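You operate a simulated robot arm through the tools that you are given. There is no shell and no other tool.

Carry out the task below with a simulated robot arm. There is one attempt and no reset: what you move stays moved.

Task
Push the purple hose end on the black valve block and torque its clamp screw.
Fine: use the key that the rating plate names, turn till it clicks, stand it back in its block.

The check looks at the end state, three seconds after you hand in, the way a careful person would. Anything else that was tipped, shoved, dropped, spilled or broken makes it a failure.

Robot
A 7-joint arm with a two-finger gripper, fixed in place. Base frame: the origin is on the floor under the middle of its stand, x ahead of it, y to its left, z up; the work surface is at about z = 0.95. Lengths are in m, angles in degrees, forces in N, time in s.
With the tool pointing down near the work surface it reaches from about 0.32 to 0.72 m from the base axis. Its first joint turns from -66.0 to 66.0 degrees. Payload 2.45 kg.
The TCP is the grasp point between the finger pads, 0.026 m short of the fingertips. In the tool frame z runs along the fingers and y along their closing line. The gripper opens to 0.096 m; its body begins 0.069 m behind the TCP.
Orientation is that of the tool frame in the base frame, as a unit quaternion [x, y, z, w]. With the fingers straight down and closing along the base's y, the tool's x points along the base's -x, its y along +y and its z along -z.

Tools
- The arm moves only by the tool arm_command. Its argument "deltas" is a list of rows, each a list of 3 entries, a list of its own where there are three numbers: the shift along the base's x, y, z in m, then the turn, a rotation vector about the base's x, y, z in degrees, then the gripper command, from -1 (shut) to 1 (fully open), values between in proportion. In form: [[[tx, ty, tz], [rx, ry, rz], grip], ...]. A call has 1 to 20 rows; each row is the pose to reach, as a shift and turn from the pose commanded when the call began. Each row takes 0.2 s and may step no farther than 0.05 m and 8.6 degrees from the row before; otherwise, or with a gripper value out of range, the whole call is refused. Where a pose cannot be reached the arm comes as near as it can. A force on the tool above 40 N (or 10 N above the force at the start of the call, whichever is more), or a blocked arm, ends the call early, and 0.2 s more pass. The fingers move at their own pace (about 0.05 m/s each) and stop on an object; they squeeze with about 41 N. The grip force told is the motor's: it shows also when the fingers shut on nothing. Time passes only in rows, and 0.2 s behind the last, so rows that repeat a pose let the fingers close. The reply holds the time, the measured pose of the TCP, the force on the tool along the base axes, the opening and the grip force, in the units named above and with some noise, with the torque about the TCP (base axes, N m) and any sound that the robot's microphone picked up, and new pictures: "pictures" is both (left out), scene, wrist or none.
- Cameras (640 x 400 px; columns grow to the right, rows downward): "scene" is fixed at [0.177, -0.3957, 1.4397]; the picture's right is [0.68, -0.73, 0.00], its down [-0.30, -0.29, -0.91] and it looks along [0.66, 0.62, -0.42] (base axes); focal length 322 px, centre (320, 200). "wrist" rides on the gripper at [0.082, 0.003, -0.098] in the tool frame; the picture's right is [-0.04, 1.00, 0.00], its down [-0.73, -0.03, -0.68] and it looks along [-0.68, -0.03, 0.73] (tool axes); focal length 256 px, centre (320, 200). There is no depth. A picture from a camera that has moved, and an enlarged one, comes with that camera's place and axes in the base frame and with its lens.
- inspect(camera, box): a new picture of the part [left, top, right, bottom] of that camera's present view, enlarged. No time passes.
- job_done(): hands the job in; it is judged then, once.

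Places have to be worked out from the pictures, the camera data and where the tool is seen. Open the gripper and draw the arm clear of the work before you hand the job in, unless the task says otherwise.

The tools are called as name(argument=value, ...) on one line, values as JSON. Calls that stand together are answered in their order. arm_command: Moves the arm, as the interface text tells. Its arguments: {"type":"object","properties":{"deltas":{"type":"array","items":{"type":"array"}},"pictures":{"type":"string","enum":["both","scene","wrist","none"]}},"required":["deltas"]} The other tools are called the same way: inspect (camera, box) takes an enlarged picture of a part of a camera's view; job_done () hands the job in.

At the start:

```text
clock: 0.0
eef_pos: [0.4156, 0.0191, 1.2976]
tool_rot: [0.0, 1.0, 0.0, 0.0]
force: [-0.2, -0.5, -0.8]
torque: [0.02, 0.04, 0.0]
finger_gap: 0.0957
grasp_force: 0.1
```

scene: 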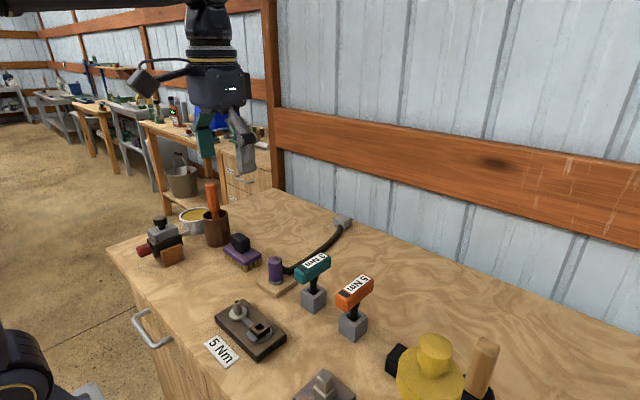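
wrist: 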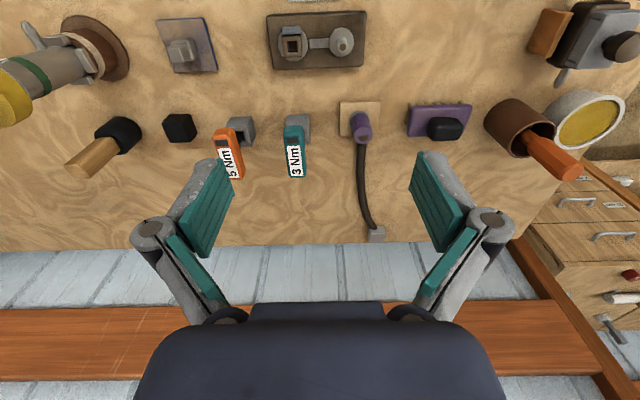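

I see a valve block (brown/black plate with a port and clamp), a rating plate reading 5 Nm, an orange 5 Nm key and a teal 3 Nm key, and a purple hose end on a wooden stand. I'll look closer before moving.

inspect(camera="scene", box=[190, 270, 350, 370])

inspect(camera="scene", box=[220, 210, 400, 322])

inspect(camera="wrist", box=[240, 0, 400, 100])

inspect(camera="wrist", box=[200, 90, 400, 215])

```text
4.00 times, centred on (270, 320) of scene
camera zoom: at [0.177, -0.3957, 1.4397], right [0.68, -0.73, 0.0], down [-0.3, -0.29, -0.91], along [0.66, 0.62, -0.42], focal length 1288 px, centre (520, -280)
```

zoom: 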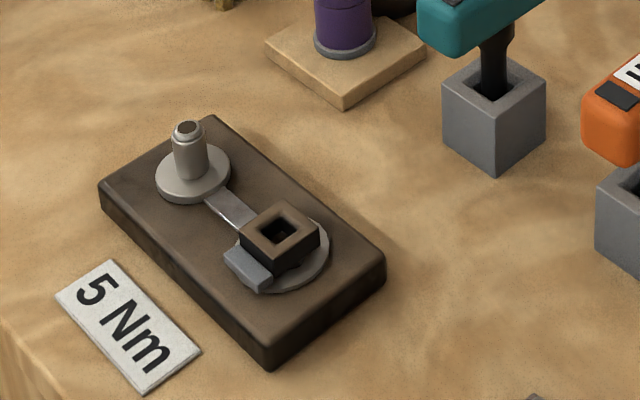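

```text
3.56 times, centred on (310, 266) of scene
camera zoom: at [0.177, -0.3957, 1.4397], right [0.68, -0.73, 0.0], down [-0.3, -0.29, -0.91], along [0.66, 0.62, -0.42], focal length 1145 px, centre (356, -35)
```

zoom: 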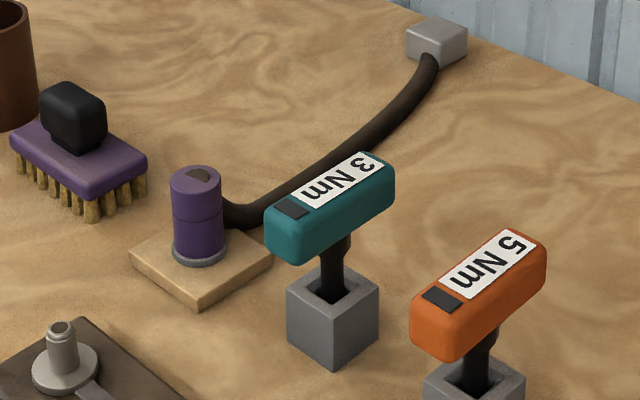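

```text
4.00 times, centred on (320, 50) of wrist
camera zoom: at [0.3354, 0.0235, 1.3971], right [0.04, 1.0, 0.0], down [0.73, -0.03, 0.68], along [0.68, -0.03, -0.73], focal length 1024 px, centre (320, 800)
```

zoom: 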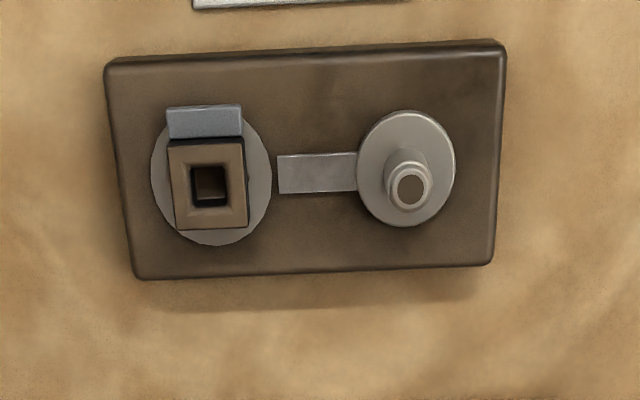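

```text
3.20 times, centred on (300, 152) of wrist
camera zoom: at [0.3354, 0.0235, 1.3971], right [0.04, 1.0, 0.0], down [0.73, -0.03, 0.68], along [0.68, -0.03, -0.73], focal length 819 px, centre (384, 352)
```

zoom: 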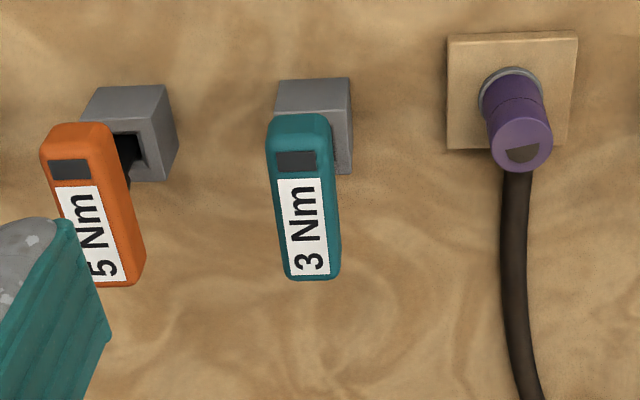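

The rating plate says 5 Nm, so the orange key is the one to use. I'll check the remaining objects around the workspace before I move.

inspect(camera="scene", box=[280, 260, 520, 400])

inspect(camera="wrist", box=[140, 0, 260, 90])

inspect(camera="scene", box=[120, 170, 280, 280])

inspect(camera="scene", box=[290, 240, 390, 345])

```text
2.67 times, centred on (400, 330) of scene
camera zoom: at [0.177, -0.3957, 1.4397], right [0.68, -0.73, 0.0], down [-0.3, -0.29, -0.91], along [0.66, 0.62, -0.42], focal length 858 px, centre (107, -147)
```

zoom: 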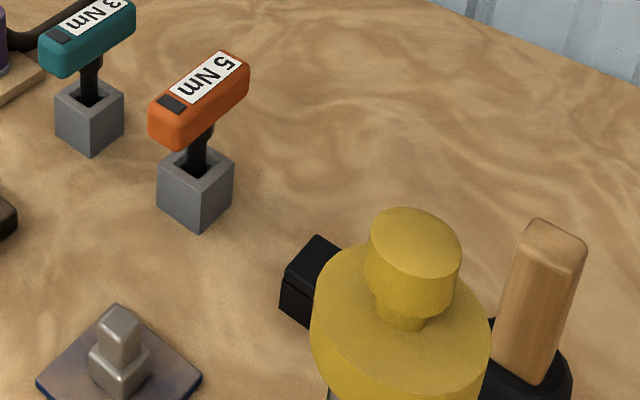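

```text
4.44 times, centred on (200, 45) of wrist
camera zoom: at [0.3354, 0.0235, 1.3971], right [0.04, 1.0, 0.0], down [0.73, -0.03, 0.68], along [0.68, -0.03, -0.73], focal length 1138 px, centre (853, 889)
```

zoom: 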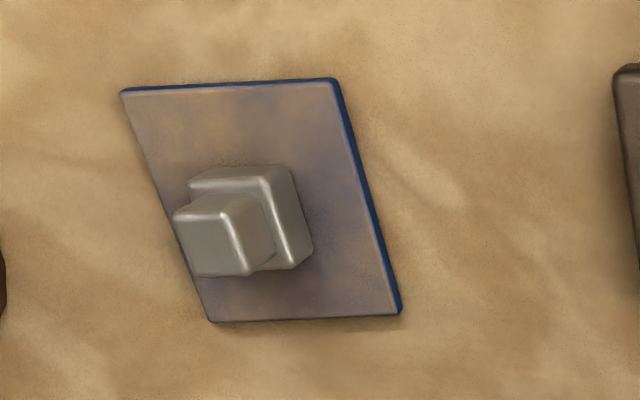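

```text
3.64 times, centred on (200, 225) of scene
camera zoom: at [0.177, -0.3957, 1.4397], right [0.68, -0.73, 0.0], down [-0.3, -0.29, -0.91], along [0.66, 0.62, -0.42], focal length 1171 px, centre (756, 109)
```

zoom: 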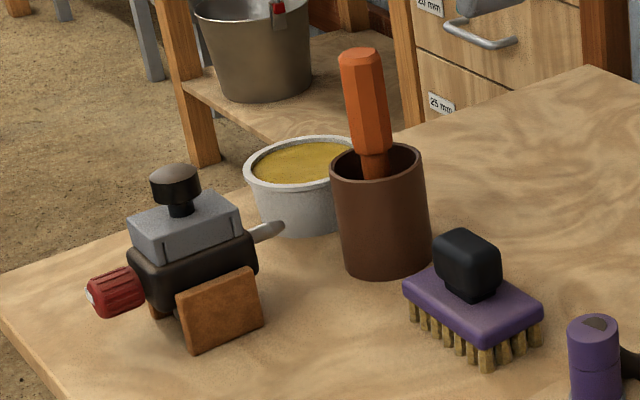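

```text
3.81 times, centred on (340, 292) of scene
camera zoom: at [0.177, -0.3957, 1.4397], right [0.68, -0.73, 0.0], down [-0.3, -0.29, -0.91], along [0.66, 0.62, -0.42], focal length 1226 px, centre (244, -152)
```

zoom: 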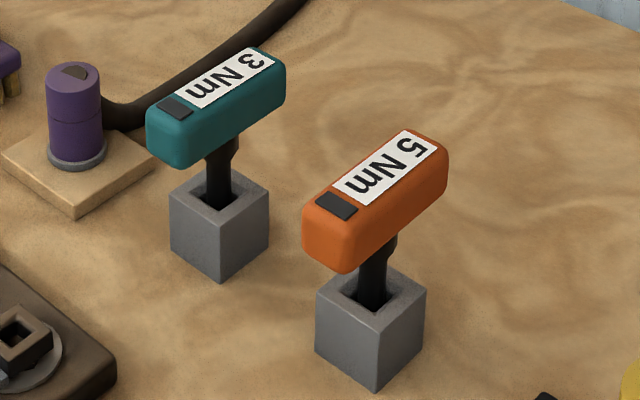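

Estimates so far: the spigot is near (0.42, 0.05), the hose end near (0.54, 0.077) with its top at z≈1.02, and the orange key handle near (0.55, -0.13) with its top at z≈1.06. I'll move to a spot above the hose end, staying high, for a closer look.

arm_command(deltas=[[[0.03, 0.015, -0.03], [0, 0, 0], 1], [[0.06, 0.03, -0.06], [0, 0, 0], 1], [[0.09, 0.045, -0.09], [0, 0, 0], 1], [[0.11, 0.055, -0.12], [0, 0, 0], 1], [[0.12, 0.058, -0.14], [0, 0, 0], 1], [[0.12, 0.058, -0.14], [0, 0, 0], 1]])

```text
clock: 1.4
eef_pos: [0.5389, 0.0766, 1.1577]
tool_rot: [0.0, 1.0, 0.0, 0.0]
force: [1.1, 0.1, -1.1]
torque: [0.0, -0.01, 0.02]
finger_gap: 0.096
grasp_force: 0.0
camera wrist: at [0.4568, 0.0814, 1.2564], right [0.04, 1.0, 0.0], down [0.73, -0.03, 0.68], along [0.68, -0.03, -0.73], focal length 256 px, centre (320, 200)
```

scene: 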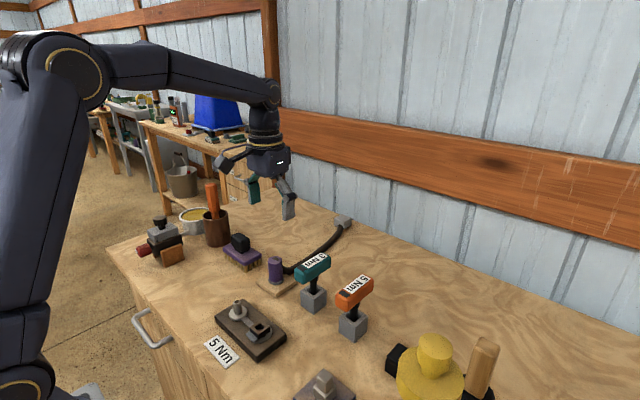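
wrist: 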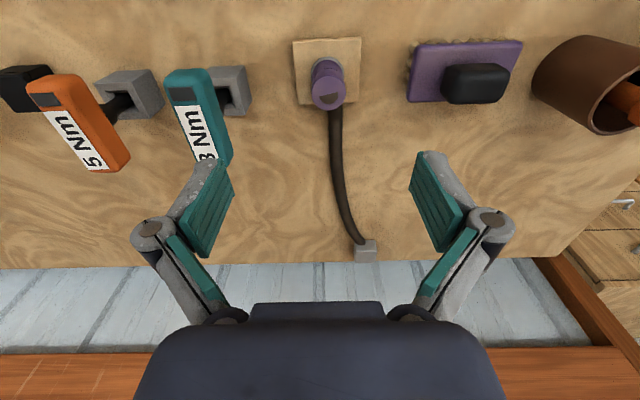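

The hose end now sits upper-centre in the wrist view. I'll enlarge it to fix its position, and enlarge the keys as well.

inspect(camera="wrist", box=[280, 25, 380, 125])

inspect(camera="wrist", box=[0, 50, 260, 200])

inspect(camera="scene", box=[240, 240, 320, 310])

```text
4.00 times, centred on (330, 75) of wrist
camera zoom: at [0.4568, 0.0814, 1.2564], right [0.04, 1.0, 0.0], down [0.73, -0.03, 0.68], along [0.68, -0.03, -0.73], focal length 1024 px, centre (280, 700)
```

zoom: 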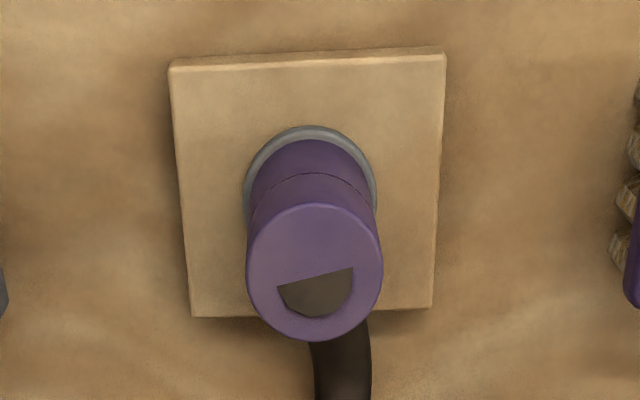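

```text
2.46 times, centred on (130, 125) of wrist
camera zoom: at [0.4568, 0.0814, 1.2564], right [0.04, 1.0, 0.0], down [0.73, -0.03, 0.68], along [0.68, -0.03, -0.73], focal length 630 px, centre (788, 385)
```

zoom: 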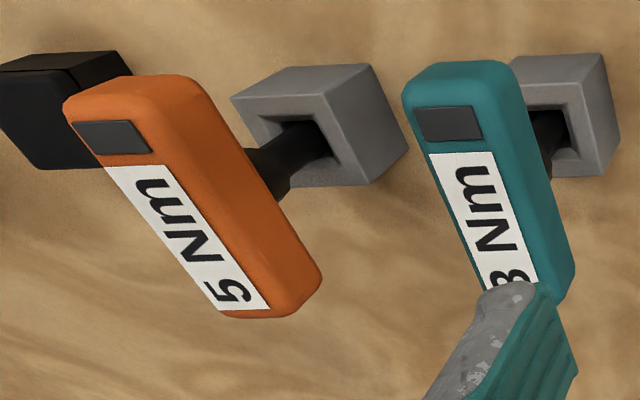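

```text
5.71 times, centred on (280, 275) of scene
camera zoom: at [0.177, -0.3957, 1.4397], right [0.68, -0.73, 0.0], down [-0.3, -0.29, -0.91], along [0.66, 0.62, -0.42], focal length 1840 px, centre (549, -229)
```

zoom: 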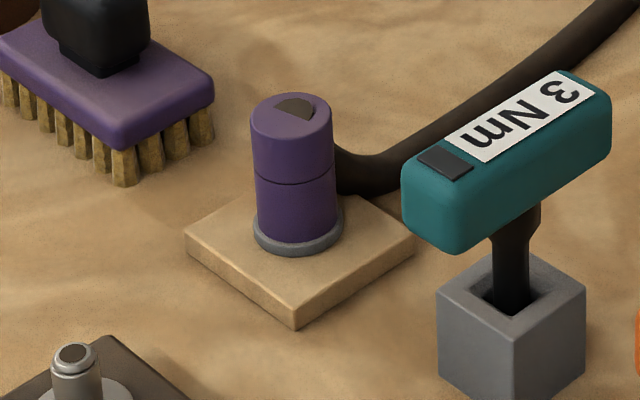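

From this view the hose end is at about (0.547, 0.086), with its top at z≈1.004, a diameter of about 33 mm, and a D mark yawed about 12° towards the hose. Next I'll look closely at the spigot and screw socket in case they are keyed.

arm_command(deltas=[[[-0.045, -0.005, 0], [0, 0, 0], 1], [[-0.09, -0.01, 0], [0, 0, 0], 1], [[-0.135, -0.02, 0], [0, 0, 0], 1], [[-0.18, -0.03, 0], [0, 0, 0], 1], [[-0.2, -0.04, -0.03], [0, 0, 0], 1], [[-0.2, -0.05, -0.06], [0, 0, 0], 1], [[-0.2, -0.05, -0.06], [0, 0, 0], 1]])

```text
clock: 3.0
eef_pos: [0.3382, 0.0277, 1.0989]
tool_rot: [0.0, 1.0, 0.0, -0.001]
force: [0.1, -0.2, 0.5]
torque: [0.02, -0.02, 0.0]
finger_gap: 0.0964
grasp_force: 0.1
camera wrist: at [0.2568, 0.0324, 1.1973], right [0.04, 1.0, 0.0], down [0.73, -0.03, 0.68], along [0.68, -0.03, -0.73], focal length 256 px, centre (320, 200)
```

scene: 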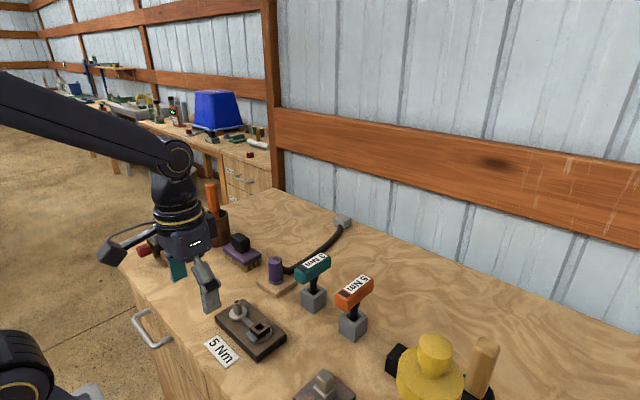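
wrist: 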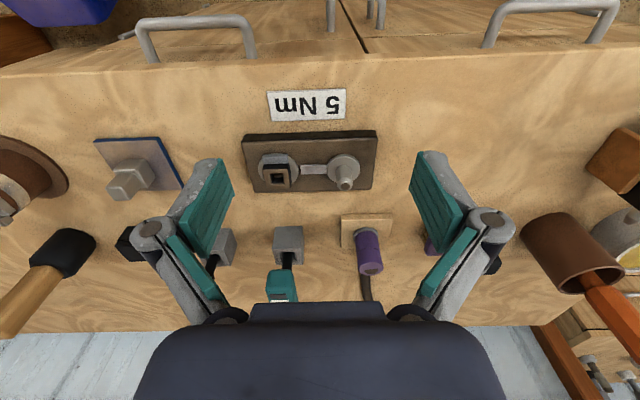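

The block is now well framed, so I'll enlarge the spigot and the socket.

inspect(camera="wrist", box=[310, 130, 390, 200])

inspect(camera="wrist", box=[240, 125, 320, 195])

inspect(camera="scene", box=[215, 285, 295, 365])

inspect(camera="wrist", box=[320, 200, 420, 310])

```text
5.71 times, centred on (350, 165) of wrist
camera zoom: at [0.2568, 0.0324, 1.1973], right [0.04, 1.0, 0.0], down [0.73, -0.03, 0.68], along [0.68, -0.03, -0.73], focal length 1463 px, centre (149, 400)
```

zoom: 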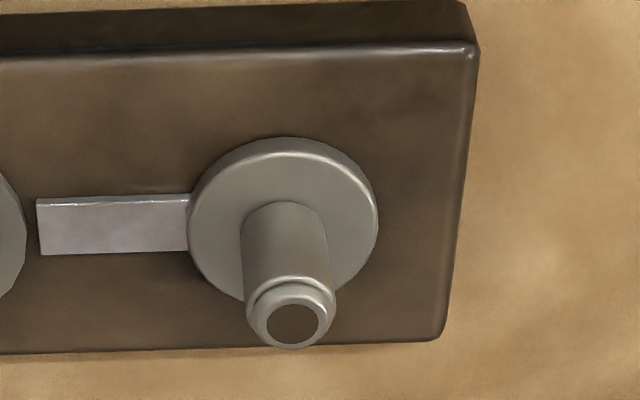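

```text
5.71 times, centred on (280, 160) of wrist
camera zoom: at [0.2568, 0.0324, 1.1973], right [0.04, 1.0, 0.0], down [0.73, -0.03, 0.68], along [0.68, -0.03, -0.73], focal length 1463 px, centre (549, 429)
```

zoom: 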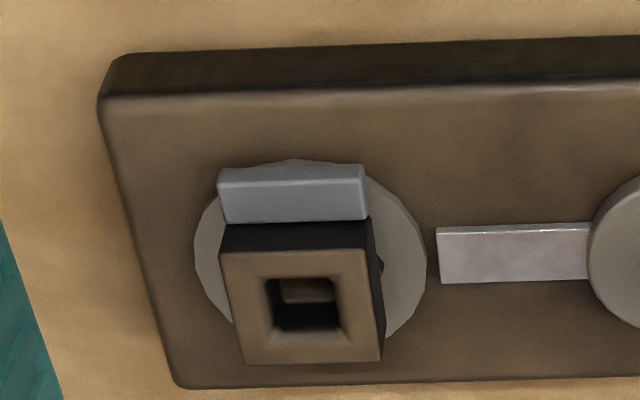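

```text
5.00 times, centred on (255, 325) of scene
camera zoom: at [0.177, -0.3957, 1.4397], right [0.68, -0.73, 0.0], down [-0.3, -0.29, -0.91], along [0.66, 0.62, -0.42], focal length 1610 px, centre (645, -425)
```

zoom: 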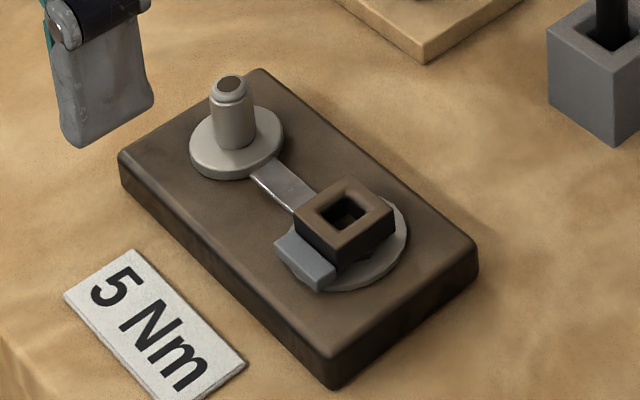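

```text
3.64 times, centred on (370, 255) of wrist
camera zoom: at [0.2568, 0.0324, 1.1973], right [0.04, 1.0, 0.0], down [0.73, -0.03, 0.68], along [0.68, -0.03, -0.73], focal length 931 px, centre (138, 0)
```

zoom: 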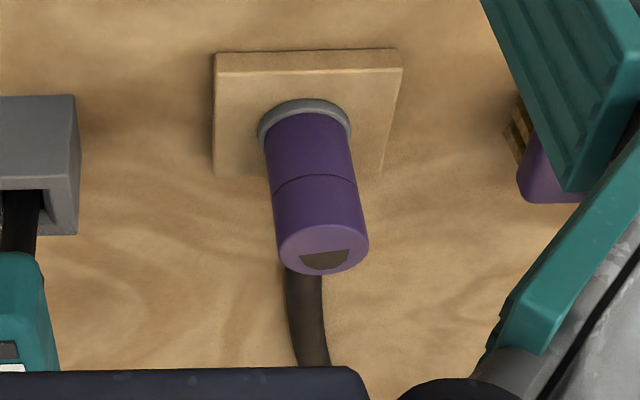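

The spigot is round with no keying. I place it at about (0.422, 0.050), with the flange top near z≈0.970 and the tip near z≈1.00. The screw socket is at about (0.420, -0.021). I'll go above the hose end with a 12° yaw to line up with the hose, and a partly open gripper.

arm_command(deltas=[[[0.04, 0.01, 0.02], [0, 0, 4], 0.4], [[0.085, 0.02, 0.02], [0, 0, 8], 0.4], [[0.13, 0.035, 0.02], [0, 0, 12], 0.4], [[0.175, 0.05, 0.01], [0, 0, 12], 0.4], [[0.209, 0.0585, -0.01], [0, 0, 12], 0.4], [[0.209, 0.0585, -0.03], [0, 0, 12], 0.4], [[0.209, 0.0585, -0.03], [0, 0, 12], 0.4]])

```text
clock: 4.6
eef_pos: [0.5436, 0.0875, 1.0682]
tool_rot: [-0.105, 0.995, 0.0, 0.0]
force: [1.1, -0.3, -0.6]
torque: [0.03, -0.02, 0.0]
finger_gap: 0.067
grasp_force: 0.1
camera wrist: at [0.4645, 0.0748, 1.1664], right [-0.17, 0.99, 0.0], down [0.72, 0.12, 0.68], along [0.67, 0.11, -0.73], focal length 256 px, centre (320, 200)
```

scene: 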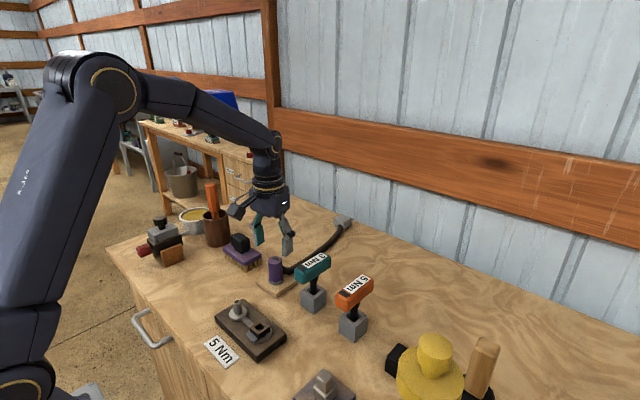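
wrist: 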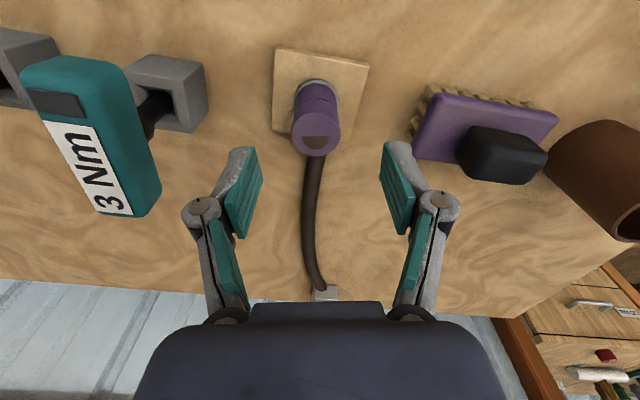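

I'm now above the hose end with the D mark squared to the view. I'll enlarge it to refine the lateral alignment before going down.

inspect(camera="wrist", box=[260, 40, 380, 170])

```text
3.08 times, centred on (320, 105) of wrist
camera zoom: at [0.4645, 0.0748, 1.1664], right [-0.17, 0.99, 0.0], down [0.72, 0.12, 0.68], along [0.67, 0.11, -0.73], focal length 788 px, centre (320, 492)
```

zoom: 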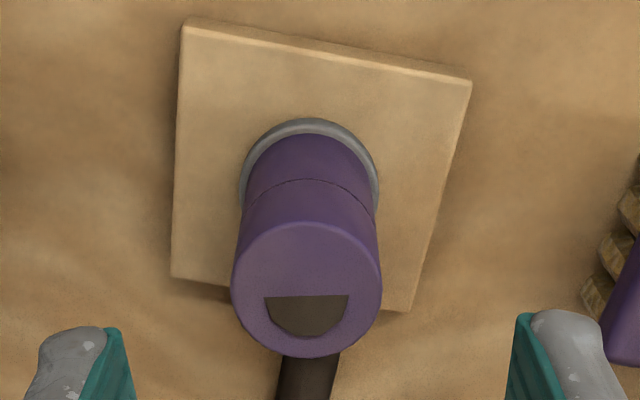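

The hose end axis is at about (0.546, 0.0865), roughly 3 mm to the -y side of the TCP. I'll correct that and lower until the fingertips sit just above the wooden stand.

arm_command(deltas=[[[0.001, -0.0027, -0.02], [0, 0, 0], 0.4], [[0.001, -0.0027, -0.045], [0, 0, 0], 0.4], [[0.001, -0.0027, -0.065], [0, 0, 0], 0.4], [[0.001, -0.0027, -0.073], [0, 0, 0], 0.4], [[0.001, -0.0027, -0.073], [0, 0, 0], 0.4]])

```text
clock: 5.8
eef_pos: [0.5468, 0.0837, 0.9957]
tool_rot: [-0.105, 0.995, 0.0, 0.001]
force: [0.3, -0.3, 1.0]
torque: [0.02, 0.02, -0.05]
finger_gap: 0.0673
grasp_force: 0.0
camera wrist: at [0.4657, 0.0708, 1.0946], right [-0.17, 0.99, 0.0], down [0.72, 0.12, 0.68], along [0.67, 0.11, -0.73], focal length 256 px, centre (320, 200)
```

scene: 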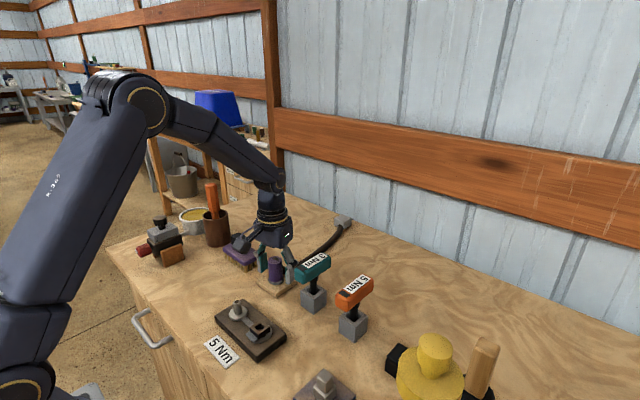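
wrist: 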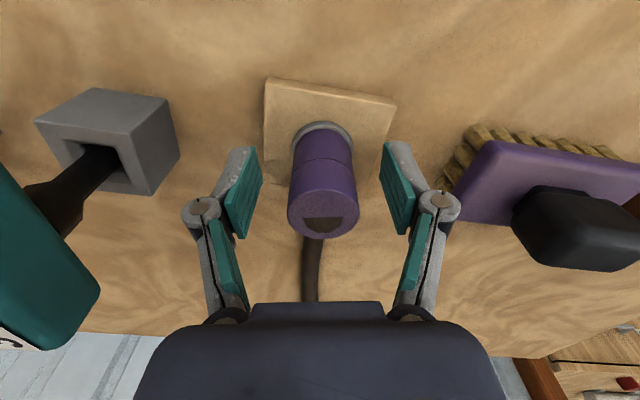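

The hose end is centred between the pads. I'll close the gripper in place.

arm_command(deltas=[[[0, 0, 0], [0, 0, 0], -1], [[0, 0, 0], [0, 0, 0], -1], [[0, 0, 0], [0, 0, 0], -1], [[0, 0, 0], [0, 0, 0], -1], [[0, 0, 0], [0, 0, 0], -1]])

```text
clock: 7.0
eef_pos: [0.546, 0.0836, 0.9953]
tool_rot: [-0.105, 0.995, -0.001, -0.001]
force: [-0.1, 4.1, 0.3]
torque: [0.07, 0.01, 0.05]
finger_gap: 0.0295
grasp_force: 40.8
camera wrist: at [0.4656, 0.0712, 1.0948], right [-0.17, 0.99, 0.0], down [0.72, 0.12, 0.68], along [0.67, 0.11, -0.73], focal length 256 px, centre (320, 200)
```

scene: 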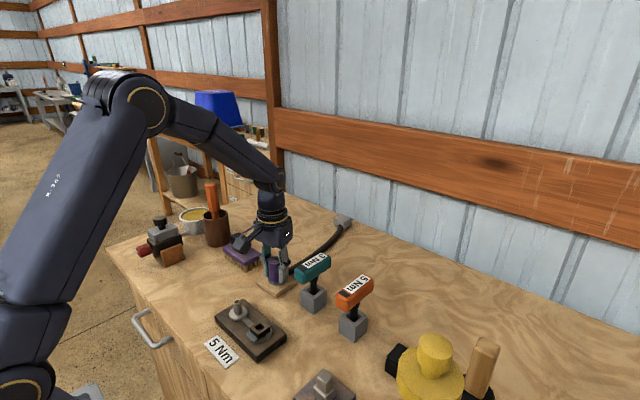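
wrist: 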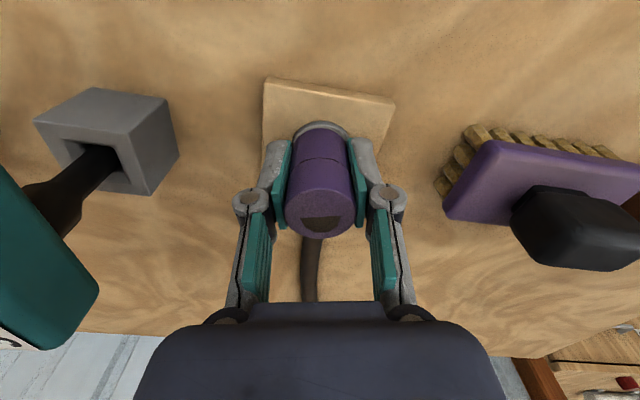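

I have the hose end gripped, with a gap of 29.5 mm at 41 N. I'll lift slowly and check that it comes free without dragging the stand.

arm_command(deltas=[[[0, 0, 0.01], [0, 0, 0], -1], [[0, 0, 0.02], [0, 0, 0], -1], [[0, 0, 0.035], [0, 0, 0], -1], [[0, 0, 0.05], [0, 0, 0], -1], [[0, 0, 0.05], [0, 0, 0], -1]])

```text
clock: 8.2
eef_pos: [0.545, 0.0813, 1.0473]
tool_rot: [-0.104, 0.995, 0.0, 0.0]
force: [0.1, 0.7, -1.2]
torque: [-0.03, -0.01, 0.04]
finger_gap: 0.0304
grasp_force: 41.1
camera wrist: at [0.466, 0.0683, 1.1445], right [-0.17, 0.99, 0.0], down [0.72, 0.12, 0.68], along [0.67, 0.11, -0.73], focal length 256 px, centre (320, 200)
```

scene: 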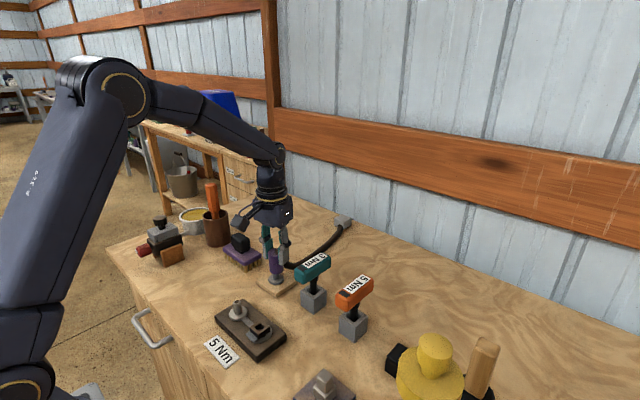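
wrist: 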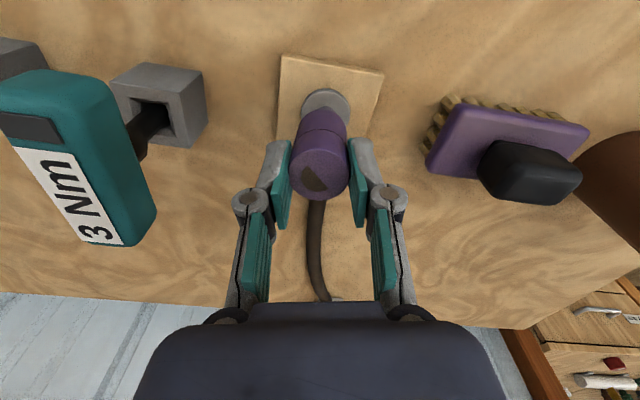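

The hose end has turned a little in the grip, because the D mark has moved. I'll look closely at how it sits.

inspect(camera="wrist", box=[260, 60, 380, 220])

inspect(camera="scene", box=[230, 200, 330, 310])

```text
2.50 times, centred on (320, 140) of wrist
camera zoom: at [0.466, 0.0683, 1.1445], right [-0.17, 0.99, 0.0], down [0.72, 0.12, 0.68], along [0.67, 0.11, -0.73], focal length 640 px, centre (320, 350)
```

zoom: 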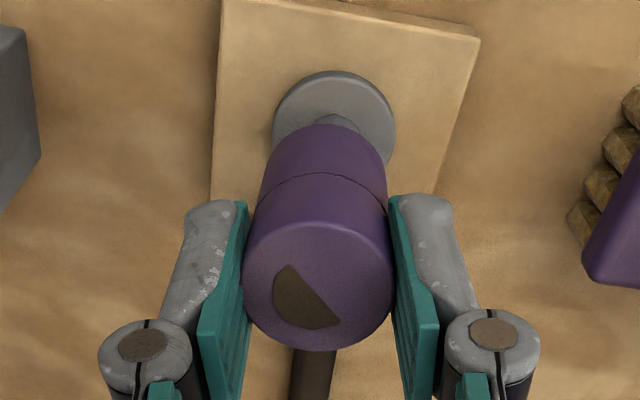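

```text
3.64 times, centred on (280, 255) of scene
camera zoom: at [0.177, -0.3957, 1.4397], right [0.68, -0.73, 0.0], down [-0.3, -0.29, -0.91], along [0.66, 0.62, -0.42], focal length 1171 px, centre (466, 0)
```

zoom: 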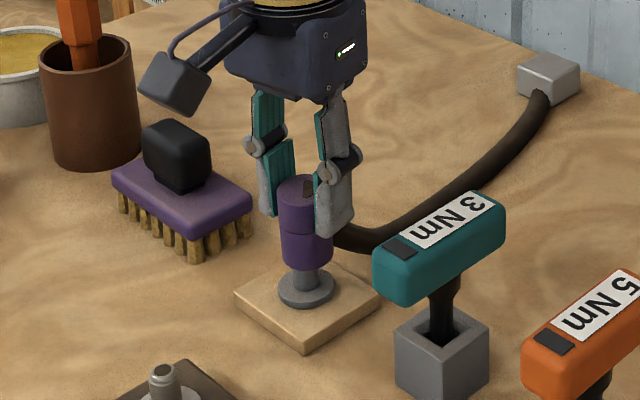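

The hose end slipped down in the grip. Its top is at z≈1.035 and it is still partly on the stand's peg. I'll open slightly, let it settle on the peg, and look before regripping lower on the body.

arm_command(deltas=[[[0, 0, 0], [0, 0, 0], -0.1], [[0, 0, 0], [0, 0, 0], 0.1], [[0, 0, 0], [0, 0, 0], 0.2], [[0, 0, 0], [0, 0, 0], 0.2]])

inspect(camera="wrist", box=[260, 60, 380, 220])

inspect(camera="scene", box=[230, 200, 330, 310])

```text
clock: 9.2
eef_pos: [0.546, 0.0805, 1.0452]
tool_rot: [-0.103, 0.995, 0.0, 0.0]
force: [0.5, 0.1, -0.9]
torque: [-0.01, -0.01, -0.02]
finger_gap: 0.0575
grasp_force: 0.1
camera wrist: at [0.4659, 0.0686, 1.1443], right [-0.17, 0.99, 0.0], down [0.72, 0.12, 0.68], along [0.67, 0.11, -0.73], focal length 256 px, centre (320, 200)
```

scene: 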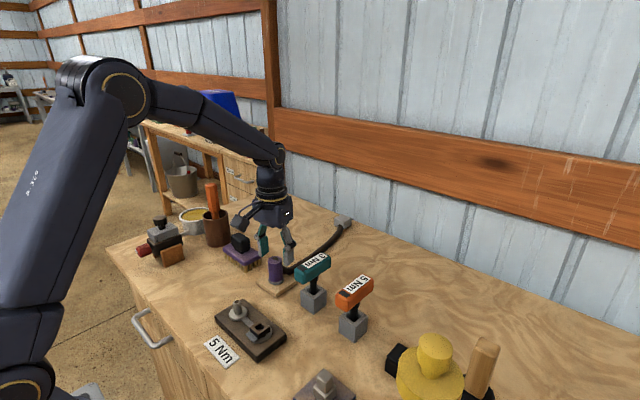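
wrist: 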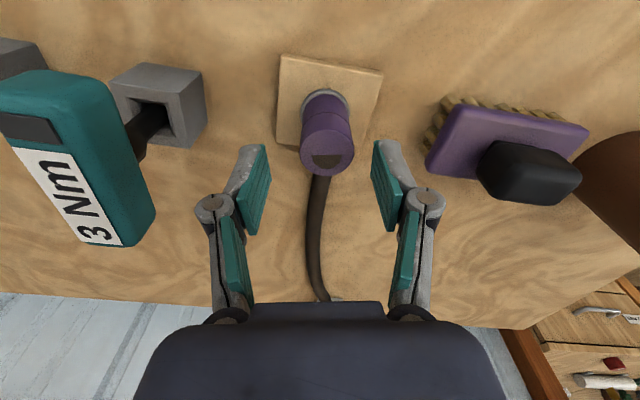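

```text
2.50 times, centred on (320, 140) of wrist
camera zoom: at [0.4659, 0.0686, 1.1443], right [-0.17, 0.99, 0.0], down [0.72, 0.12, 0.68], along [0.67, 0.11, -0.73], focal length 640 px, centre (320, 350)
```

zoom: 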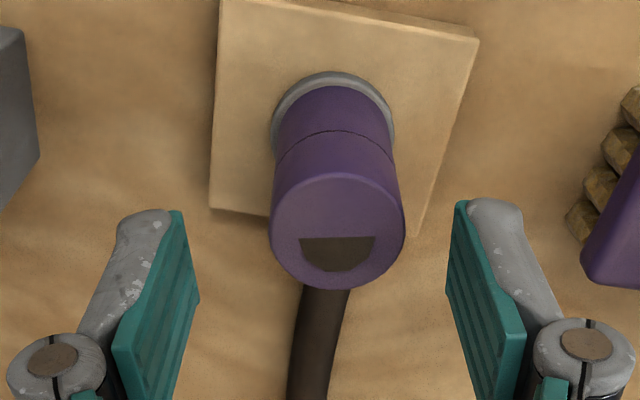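

```text
3.64 times, centred on (280, 255) of scene
camera zoom: at [0.177, -0.3957, 1.4397], right [0.68, -0.73, 0.0], down [-0.3, -0.29, -0.91], along [0.66, 0.62, -0.42], focal length 1171 px, centre (466, 0)
```

zoom: 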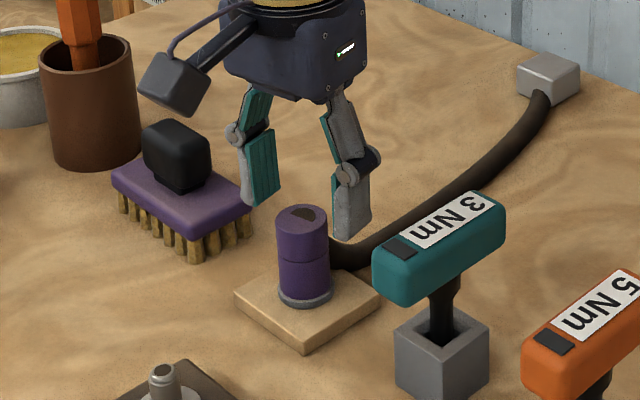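

On opening, the hose end dropped freely back onto its peg, so the peg fit is loose. I think it bound because my TCP was about 4 mm off its axis in y. I'll recentre (+4.5 mm y, +1 mm x), go a little lower and regrip.

arm_command(deltas=[[[0.001, 0.0045, -0.01], [0, 0, 0], 0.3], [[0.001, 0.0045, -0.03], [0, 0, 0], 0.3], [[0.001, 0.0045, -0.048], [0, 0, 0], 0.3], [[0.001, 0.0045, -0.055], [0, 0, 0], 0.3], [[0.001, 0.0045, -0.055], [0, 0, 0], 0.3], [[0.001, 0.0045, -0.055], [0, 0, 0], 0.3]])

inspect(camera="wrist", box=[240, 100, 400, 260])

```text
clock: 10.6
eef_pos: [0.5475, 0.0865, 0.9911]
tool_rot: [-0.104, 0.995, 0.0, 0.0]
force: [-1.1, -0.6, 0.5]
torque: [-0.02, 0.0, 0.02]
finger_gap: 0.0624
grasp_force: 0.0
camera wrist: at [0.4663, 0.0739, 1.0899], right [-0.17, 0.99, 0.0], down [0.72, 0.12, 0.68], along [0.67, 0.11, -0.73], focal length 256 px, centre (320, 200)
```

scene: 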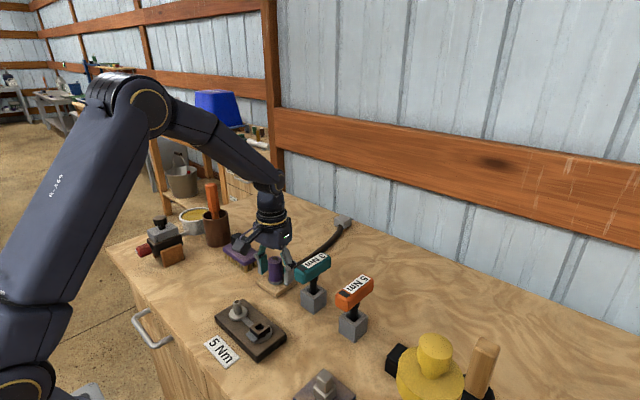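
wrist: 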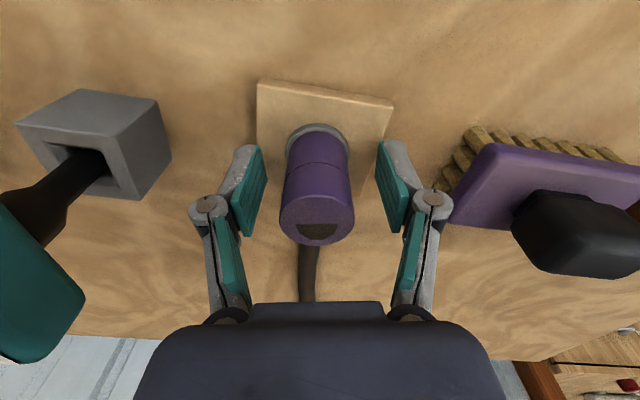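

```text
2.50 times, centred on (320, 180) of wrist
camera zoom: at [0.4663, 0.0739, 1.0899], right [-0.17, 0.99, 0.0], down [0.72, 0.12, 0.68], along [0.67, 0.11, -0.73], focal length 640 px, centre (320, 250)
```

zoom: 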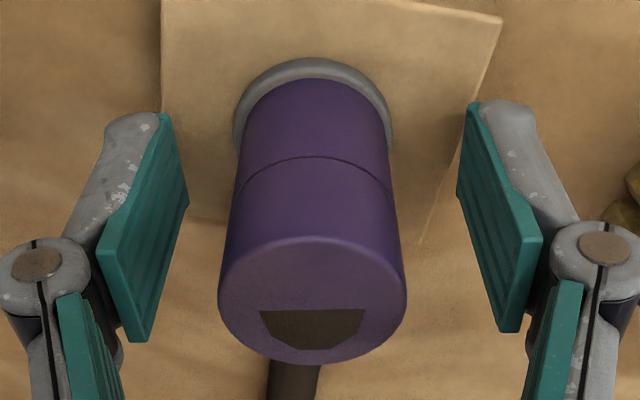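

The hose end is now about 1.7 mm to the -y side of the finger midpoint. I'll nudge that and close firmly.

arm_command(deltas=[[[0.0005, -0.0017, 0], [0, 0, 0], 0.3], [[0.0005, -0.0017, 0], [0, 0, 0], 0.3], [[0.0005, -0.0017, 0], [0, 0, 0], -1], [[0.0005, -0.0017, 0], [0, 0, 0], -1], [[0.0005, -0.0017, 0], [0, 0, 0], -1], [[0.0005, -0.0017, 0], [0, 0, 0], -1], [[0.0005, -0.0017, 0], [0, 0, 0], -1], [[0.0005, -0.0017, 0], [0, 0, 0], -1]], pictures="wrist")

```text
clock: 12.4
eef_pos: [0.5473, 0.0852, 0.9902]
tool_rot: [-0.105, 0.994, 0.0, 0.0]
force: [0.7, -0.5, 0.3]
torque: [-0.03, -0.02, 0.38]
finger_gap: 0.0353
grasp_force: 45.0
camera wrist: at [0.467, 0.0724, 1.0894], right [-0.17, 0.99, 0.0], down [0.72, 0.12, 0.68], along [0.67, 0.11, -0.73], focal length 256 px, centre (320, 200)
```

wrist: 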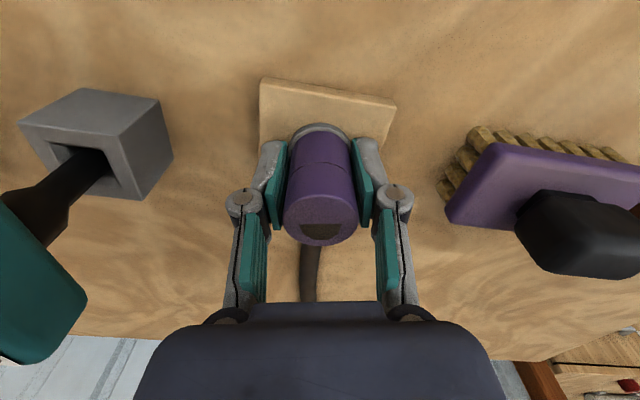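

The gap is 35.3 mm this time, against 29.5 mm before, and there is a z-torque. I suspect the fingertips closed on the stand's wider flange. I'll open, rise 6 mm and close again on the hose body only.

arm_command(deltas=[[[0, 0, 0], [0, 0, 0], 0.1], [[0, 0, 0], [0, 0, 0], 0.2], [[0, 0, 0.004], [0, 0, 0], 0.2], [[0, 0, 0.0065], [0, 0, 0], 0.2], [[0, 0, 0.0065], [0, 0, 0], 0.2]])

inspect(camera="wrist", box=[240, 100, 400, 260])

inspect(camera="scene", box=[230, 200, 330, 310])

```text
clock: 13.6
eef_pos: [0.5479, 0.0849, 0.9971]
tool_rot: [-0.104, 0.995, 0.001, 0.0]
force: [-0.8, -0.6, 0.4]
torque: [0.01, 0.03, 0.02]
finger_gap: 0.0573
grasp_force: 0.0
camera wrist: at [0.4672, 0.0727, 1.0961], right [-0.17, 0.99, 0.0], down [0.72, 0.12, 0.68], along [0.67, 0.11, -0.73], focal length 256 px, centre (320, 200)
```

scene: 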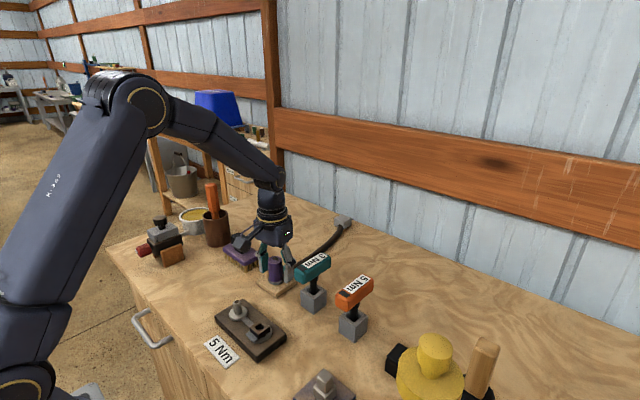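
wrist: 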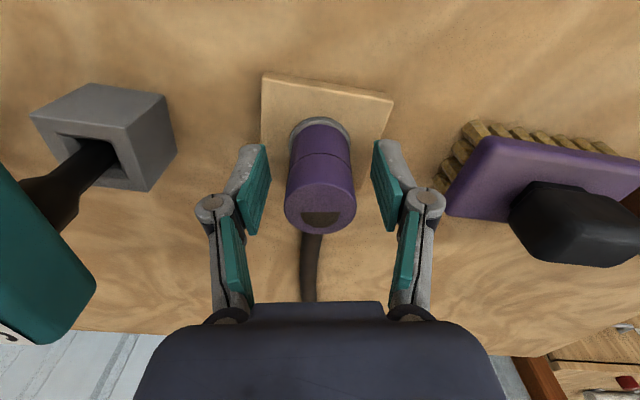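

```text
2.50 times, centred on (320, 180) of wrist
camera zoom: at [0.4672, 0.0727, 1.0961], right [-0.17, 0.99, 0.0], down [0.72, 0.12, 0.68], along [0.67, 0.11, -0.73], focal length 640 px, centre (320, 250)
```

zoom: 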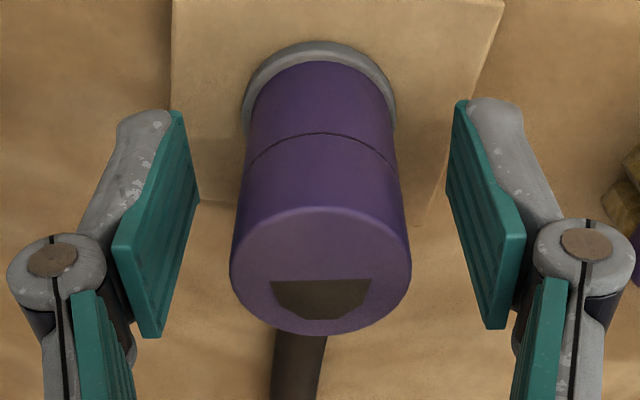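

```text
3.64 times, centred on (280, 255) of scene
camera zoom: at [0.177, -0.3957, 1.4397], right [0.68, -0.73, 0.0], down [-0.3, -0.29, -0.91], along [0.66, 0.62, -0.42], focal length 1171 px, centre (466, 0)
```

zoom: 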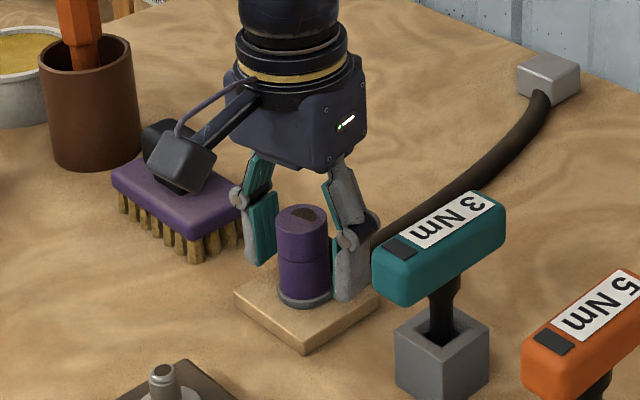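

It is centred now, with the pads at 199 and 446 px and the hose axis at 321 px, and the tips are above the flange. Closing.

arm_command(deltas=[[[0, 0, 0], [0, 0, 0], -1], [[0, 0, 0], [0, 0, 0], -1], [[0, 0, 0], [0, 0, 0], -1], [[0, 0, 0], [0, 0, 0], -1], [[0, 0, 0], [0, 0, 0], -1]], pictures="wrist")

inspect(camera="wrist", box=[240, 100, 400, 260])

```text
clock: 14.8
eef_pos: [0.5469, 0.0857, 0.9978]
tool_rot: [-0.105, 0.995, 0.0, 0.0]
force: [0.0, -2.0, 1.3]
torque: [0.04, 0.03, -0.01]
finger_gap: 0.0289
grasp_force: 41.0
camera wrist: at [0.4672, 0.0727, 1.096], right [-0.17, 0.99, 0.0], down [0.72, 0.12, 0.68], along [0.67, 0.11, -0.73], focal length 256 px, centre (320, 200)
```

wrist: 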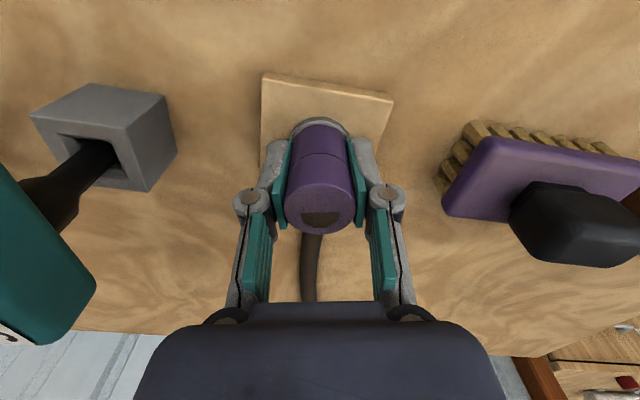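

```text
2.50 times, centred on (320, 180) of wrist
camera zoom: at [0.4672, 0.0727, 1.096], right [-0.17, 0.99, 0.0], down [0.72, 0.12, 0.68], along [0.67, 0.11, -0.73], focal length 640 px, centre (320, 250)
```

zoom: 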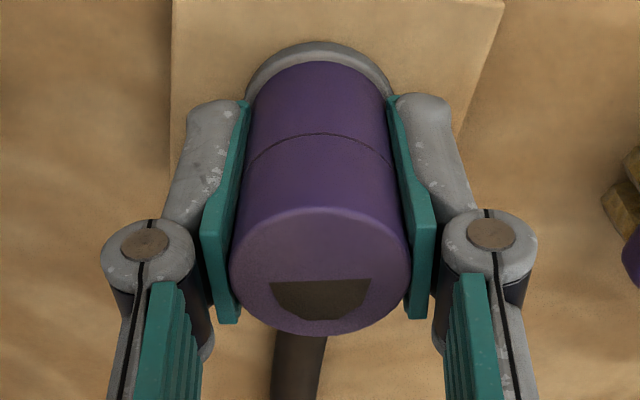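

The grip is on the body: gap 28.9 mm, 41 N, almost no side load. I'll lift slowly in 4 mm steps and check for slip.

arm_command(deltas=[[[0, 0, 0.003], [0, 0, 0], -1], [[0, 0, 0.006], [0, 0, 0], -1], [[0, 0, 0.009], [0, 0, 0], -1], [[0, 0, 0.012], [0, 0, 0], -1], [[0, 0, 0.015], [0, 0, 0], -1]], pictures="wrist")

inspect(camera="wrist", box=[240, 100, 400, 260])

```text
clock: 16.0
eef_pos: [0.5485, 0.0857, 1.0115]
tool_rot: [-0.105, 0.994, 0.0, 0.001]
force: [-1.4, -0.3, -0.9]
torque: [0.0, 0.02, -0.01]
finger_gap: 0.0293
grasp_force: 41.1
camera wrist: at [0.4682, 0.0732, 1.1107], right [-0.17, 0.99, 0.0], down [0.72, 0.12, 0.68], along [0.67, 0.11, -0.73], focal length 256 px, centre (320, 200)
```

wrist: 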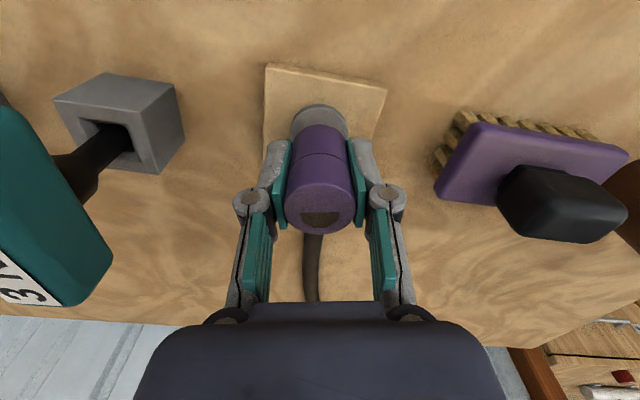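

```text
2.50 times, centred on (320, 180) of wrist
camera zoom: at [0.4682, 0.0732, 1.1107], right [-0.17, 0.99, 0.0], down [0.72, 0.12, 0.68], along [0.67, 0.11, -0.73], focal length 640 px, centre (320, 250)
```

zoom: 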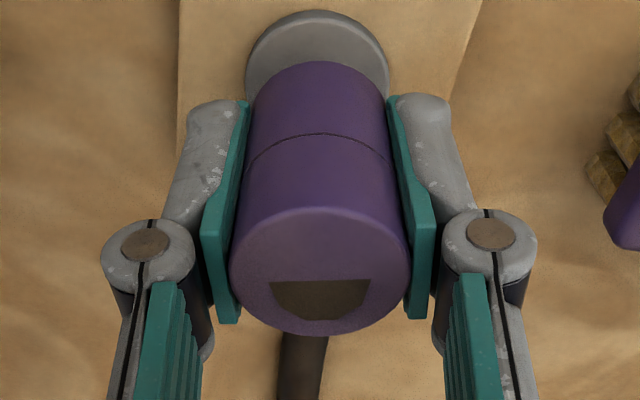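

No slip this time. I'll keep lifting slowly to clear the peg and the spigot height.

arm_command(deltas=[[[0, 0, 0.004], [0, 0, 0], -1], [[0, 0, 0.008], [0, 0, 0], -1], [[0, 0, 0.012], [0, 0, 0], -1], [[0, 0, 0.016], [0, 0, 0], -1], [[0, 0, 0.02], [0, 0, 0], -1], [[0, 0, 0.025], [0, 0, 0], -1], [[0, 0, 0.03], [0, 0, 0], -1], [[0, 0, 0.035], [0, 0, 0], -1], [[0, 0, 0.04], [0, 0, 0], -1], [[0, 0, 0.045], [0, 0, 0], -1]])

inspect(camera="wrist", box=[240, 60, 400, 260])

inspect(camera="scene", box=[230, 190, 330, 310])

```text
clock: 18.2
eef_pos: [0.5488, 0.0856, 1.0591]
tool_rot: [-0.104, 0.995, 0.0, 0.0]
force: [1.0, -0.1, -0.1]
torque: [0.02, 0.0, -0.02]
finger_gap: 0.0291
grasp_force: 41.1
camera wrist: at [0.4682, 0.073, 1.1567], right [-0.17, 0.99, 0.0], down [0.72, 0.12, 0.68], along [0.67, 0.11, -0.73], focal length 256 px, centre (320, 200)
```

scene: 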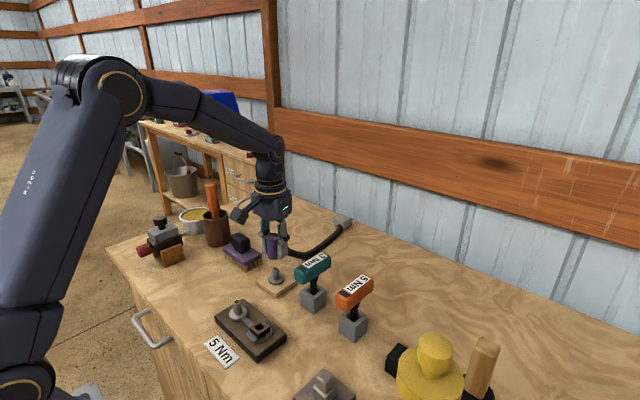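
wrist: 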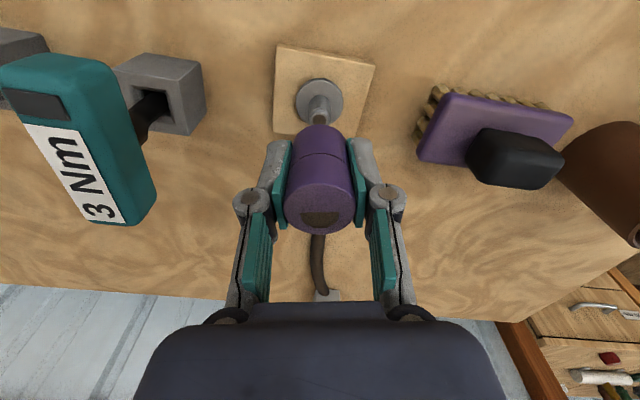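

```text
2.00 times, centred on (320, 160) of wrist
camera zoom: at [0.4682, 0.073, 1.1567], right [-0.17, 0.99, 0.0], down [0.72, 0.12, 0.68], along [0.67, 0.11, -0.73], focal length 512 px, centre (320, 280)
```

zoom: 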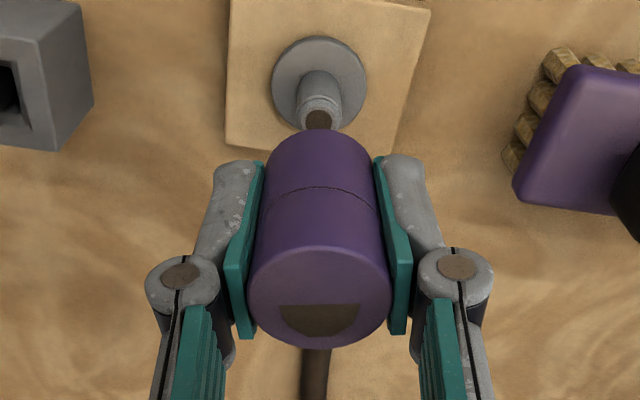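

```text
3.33 times, centred on (280, 250) of scene
camera zoom: at [0.177, -0.3957, 1.4397], right [0.68, -0.73, 0.0], down [-0.3, -0.29, -0.91], along [0.66, 0.62, -0.42], focal length 1073 px, centre (453, 33)
```

zoom: 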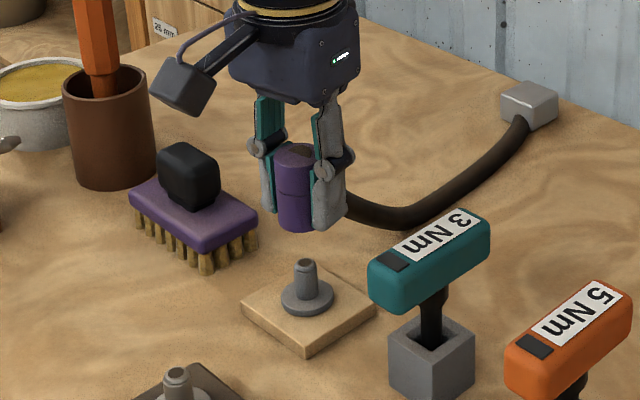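

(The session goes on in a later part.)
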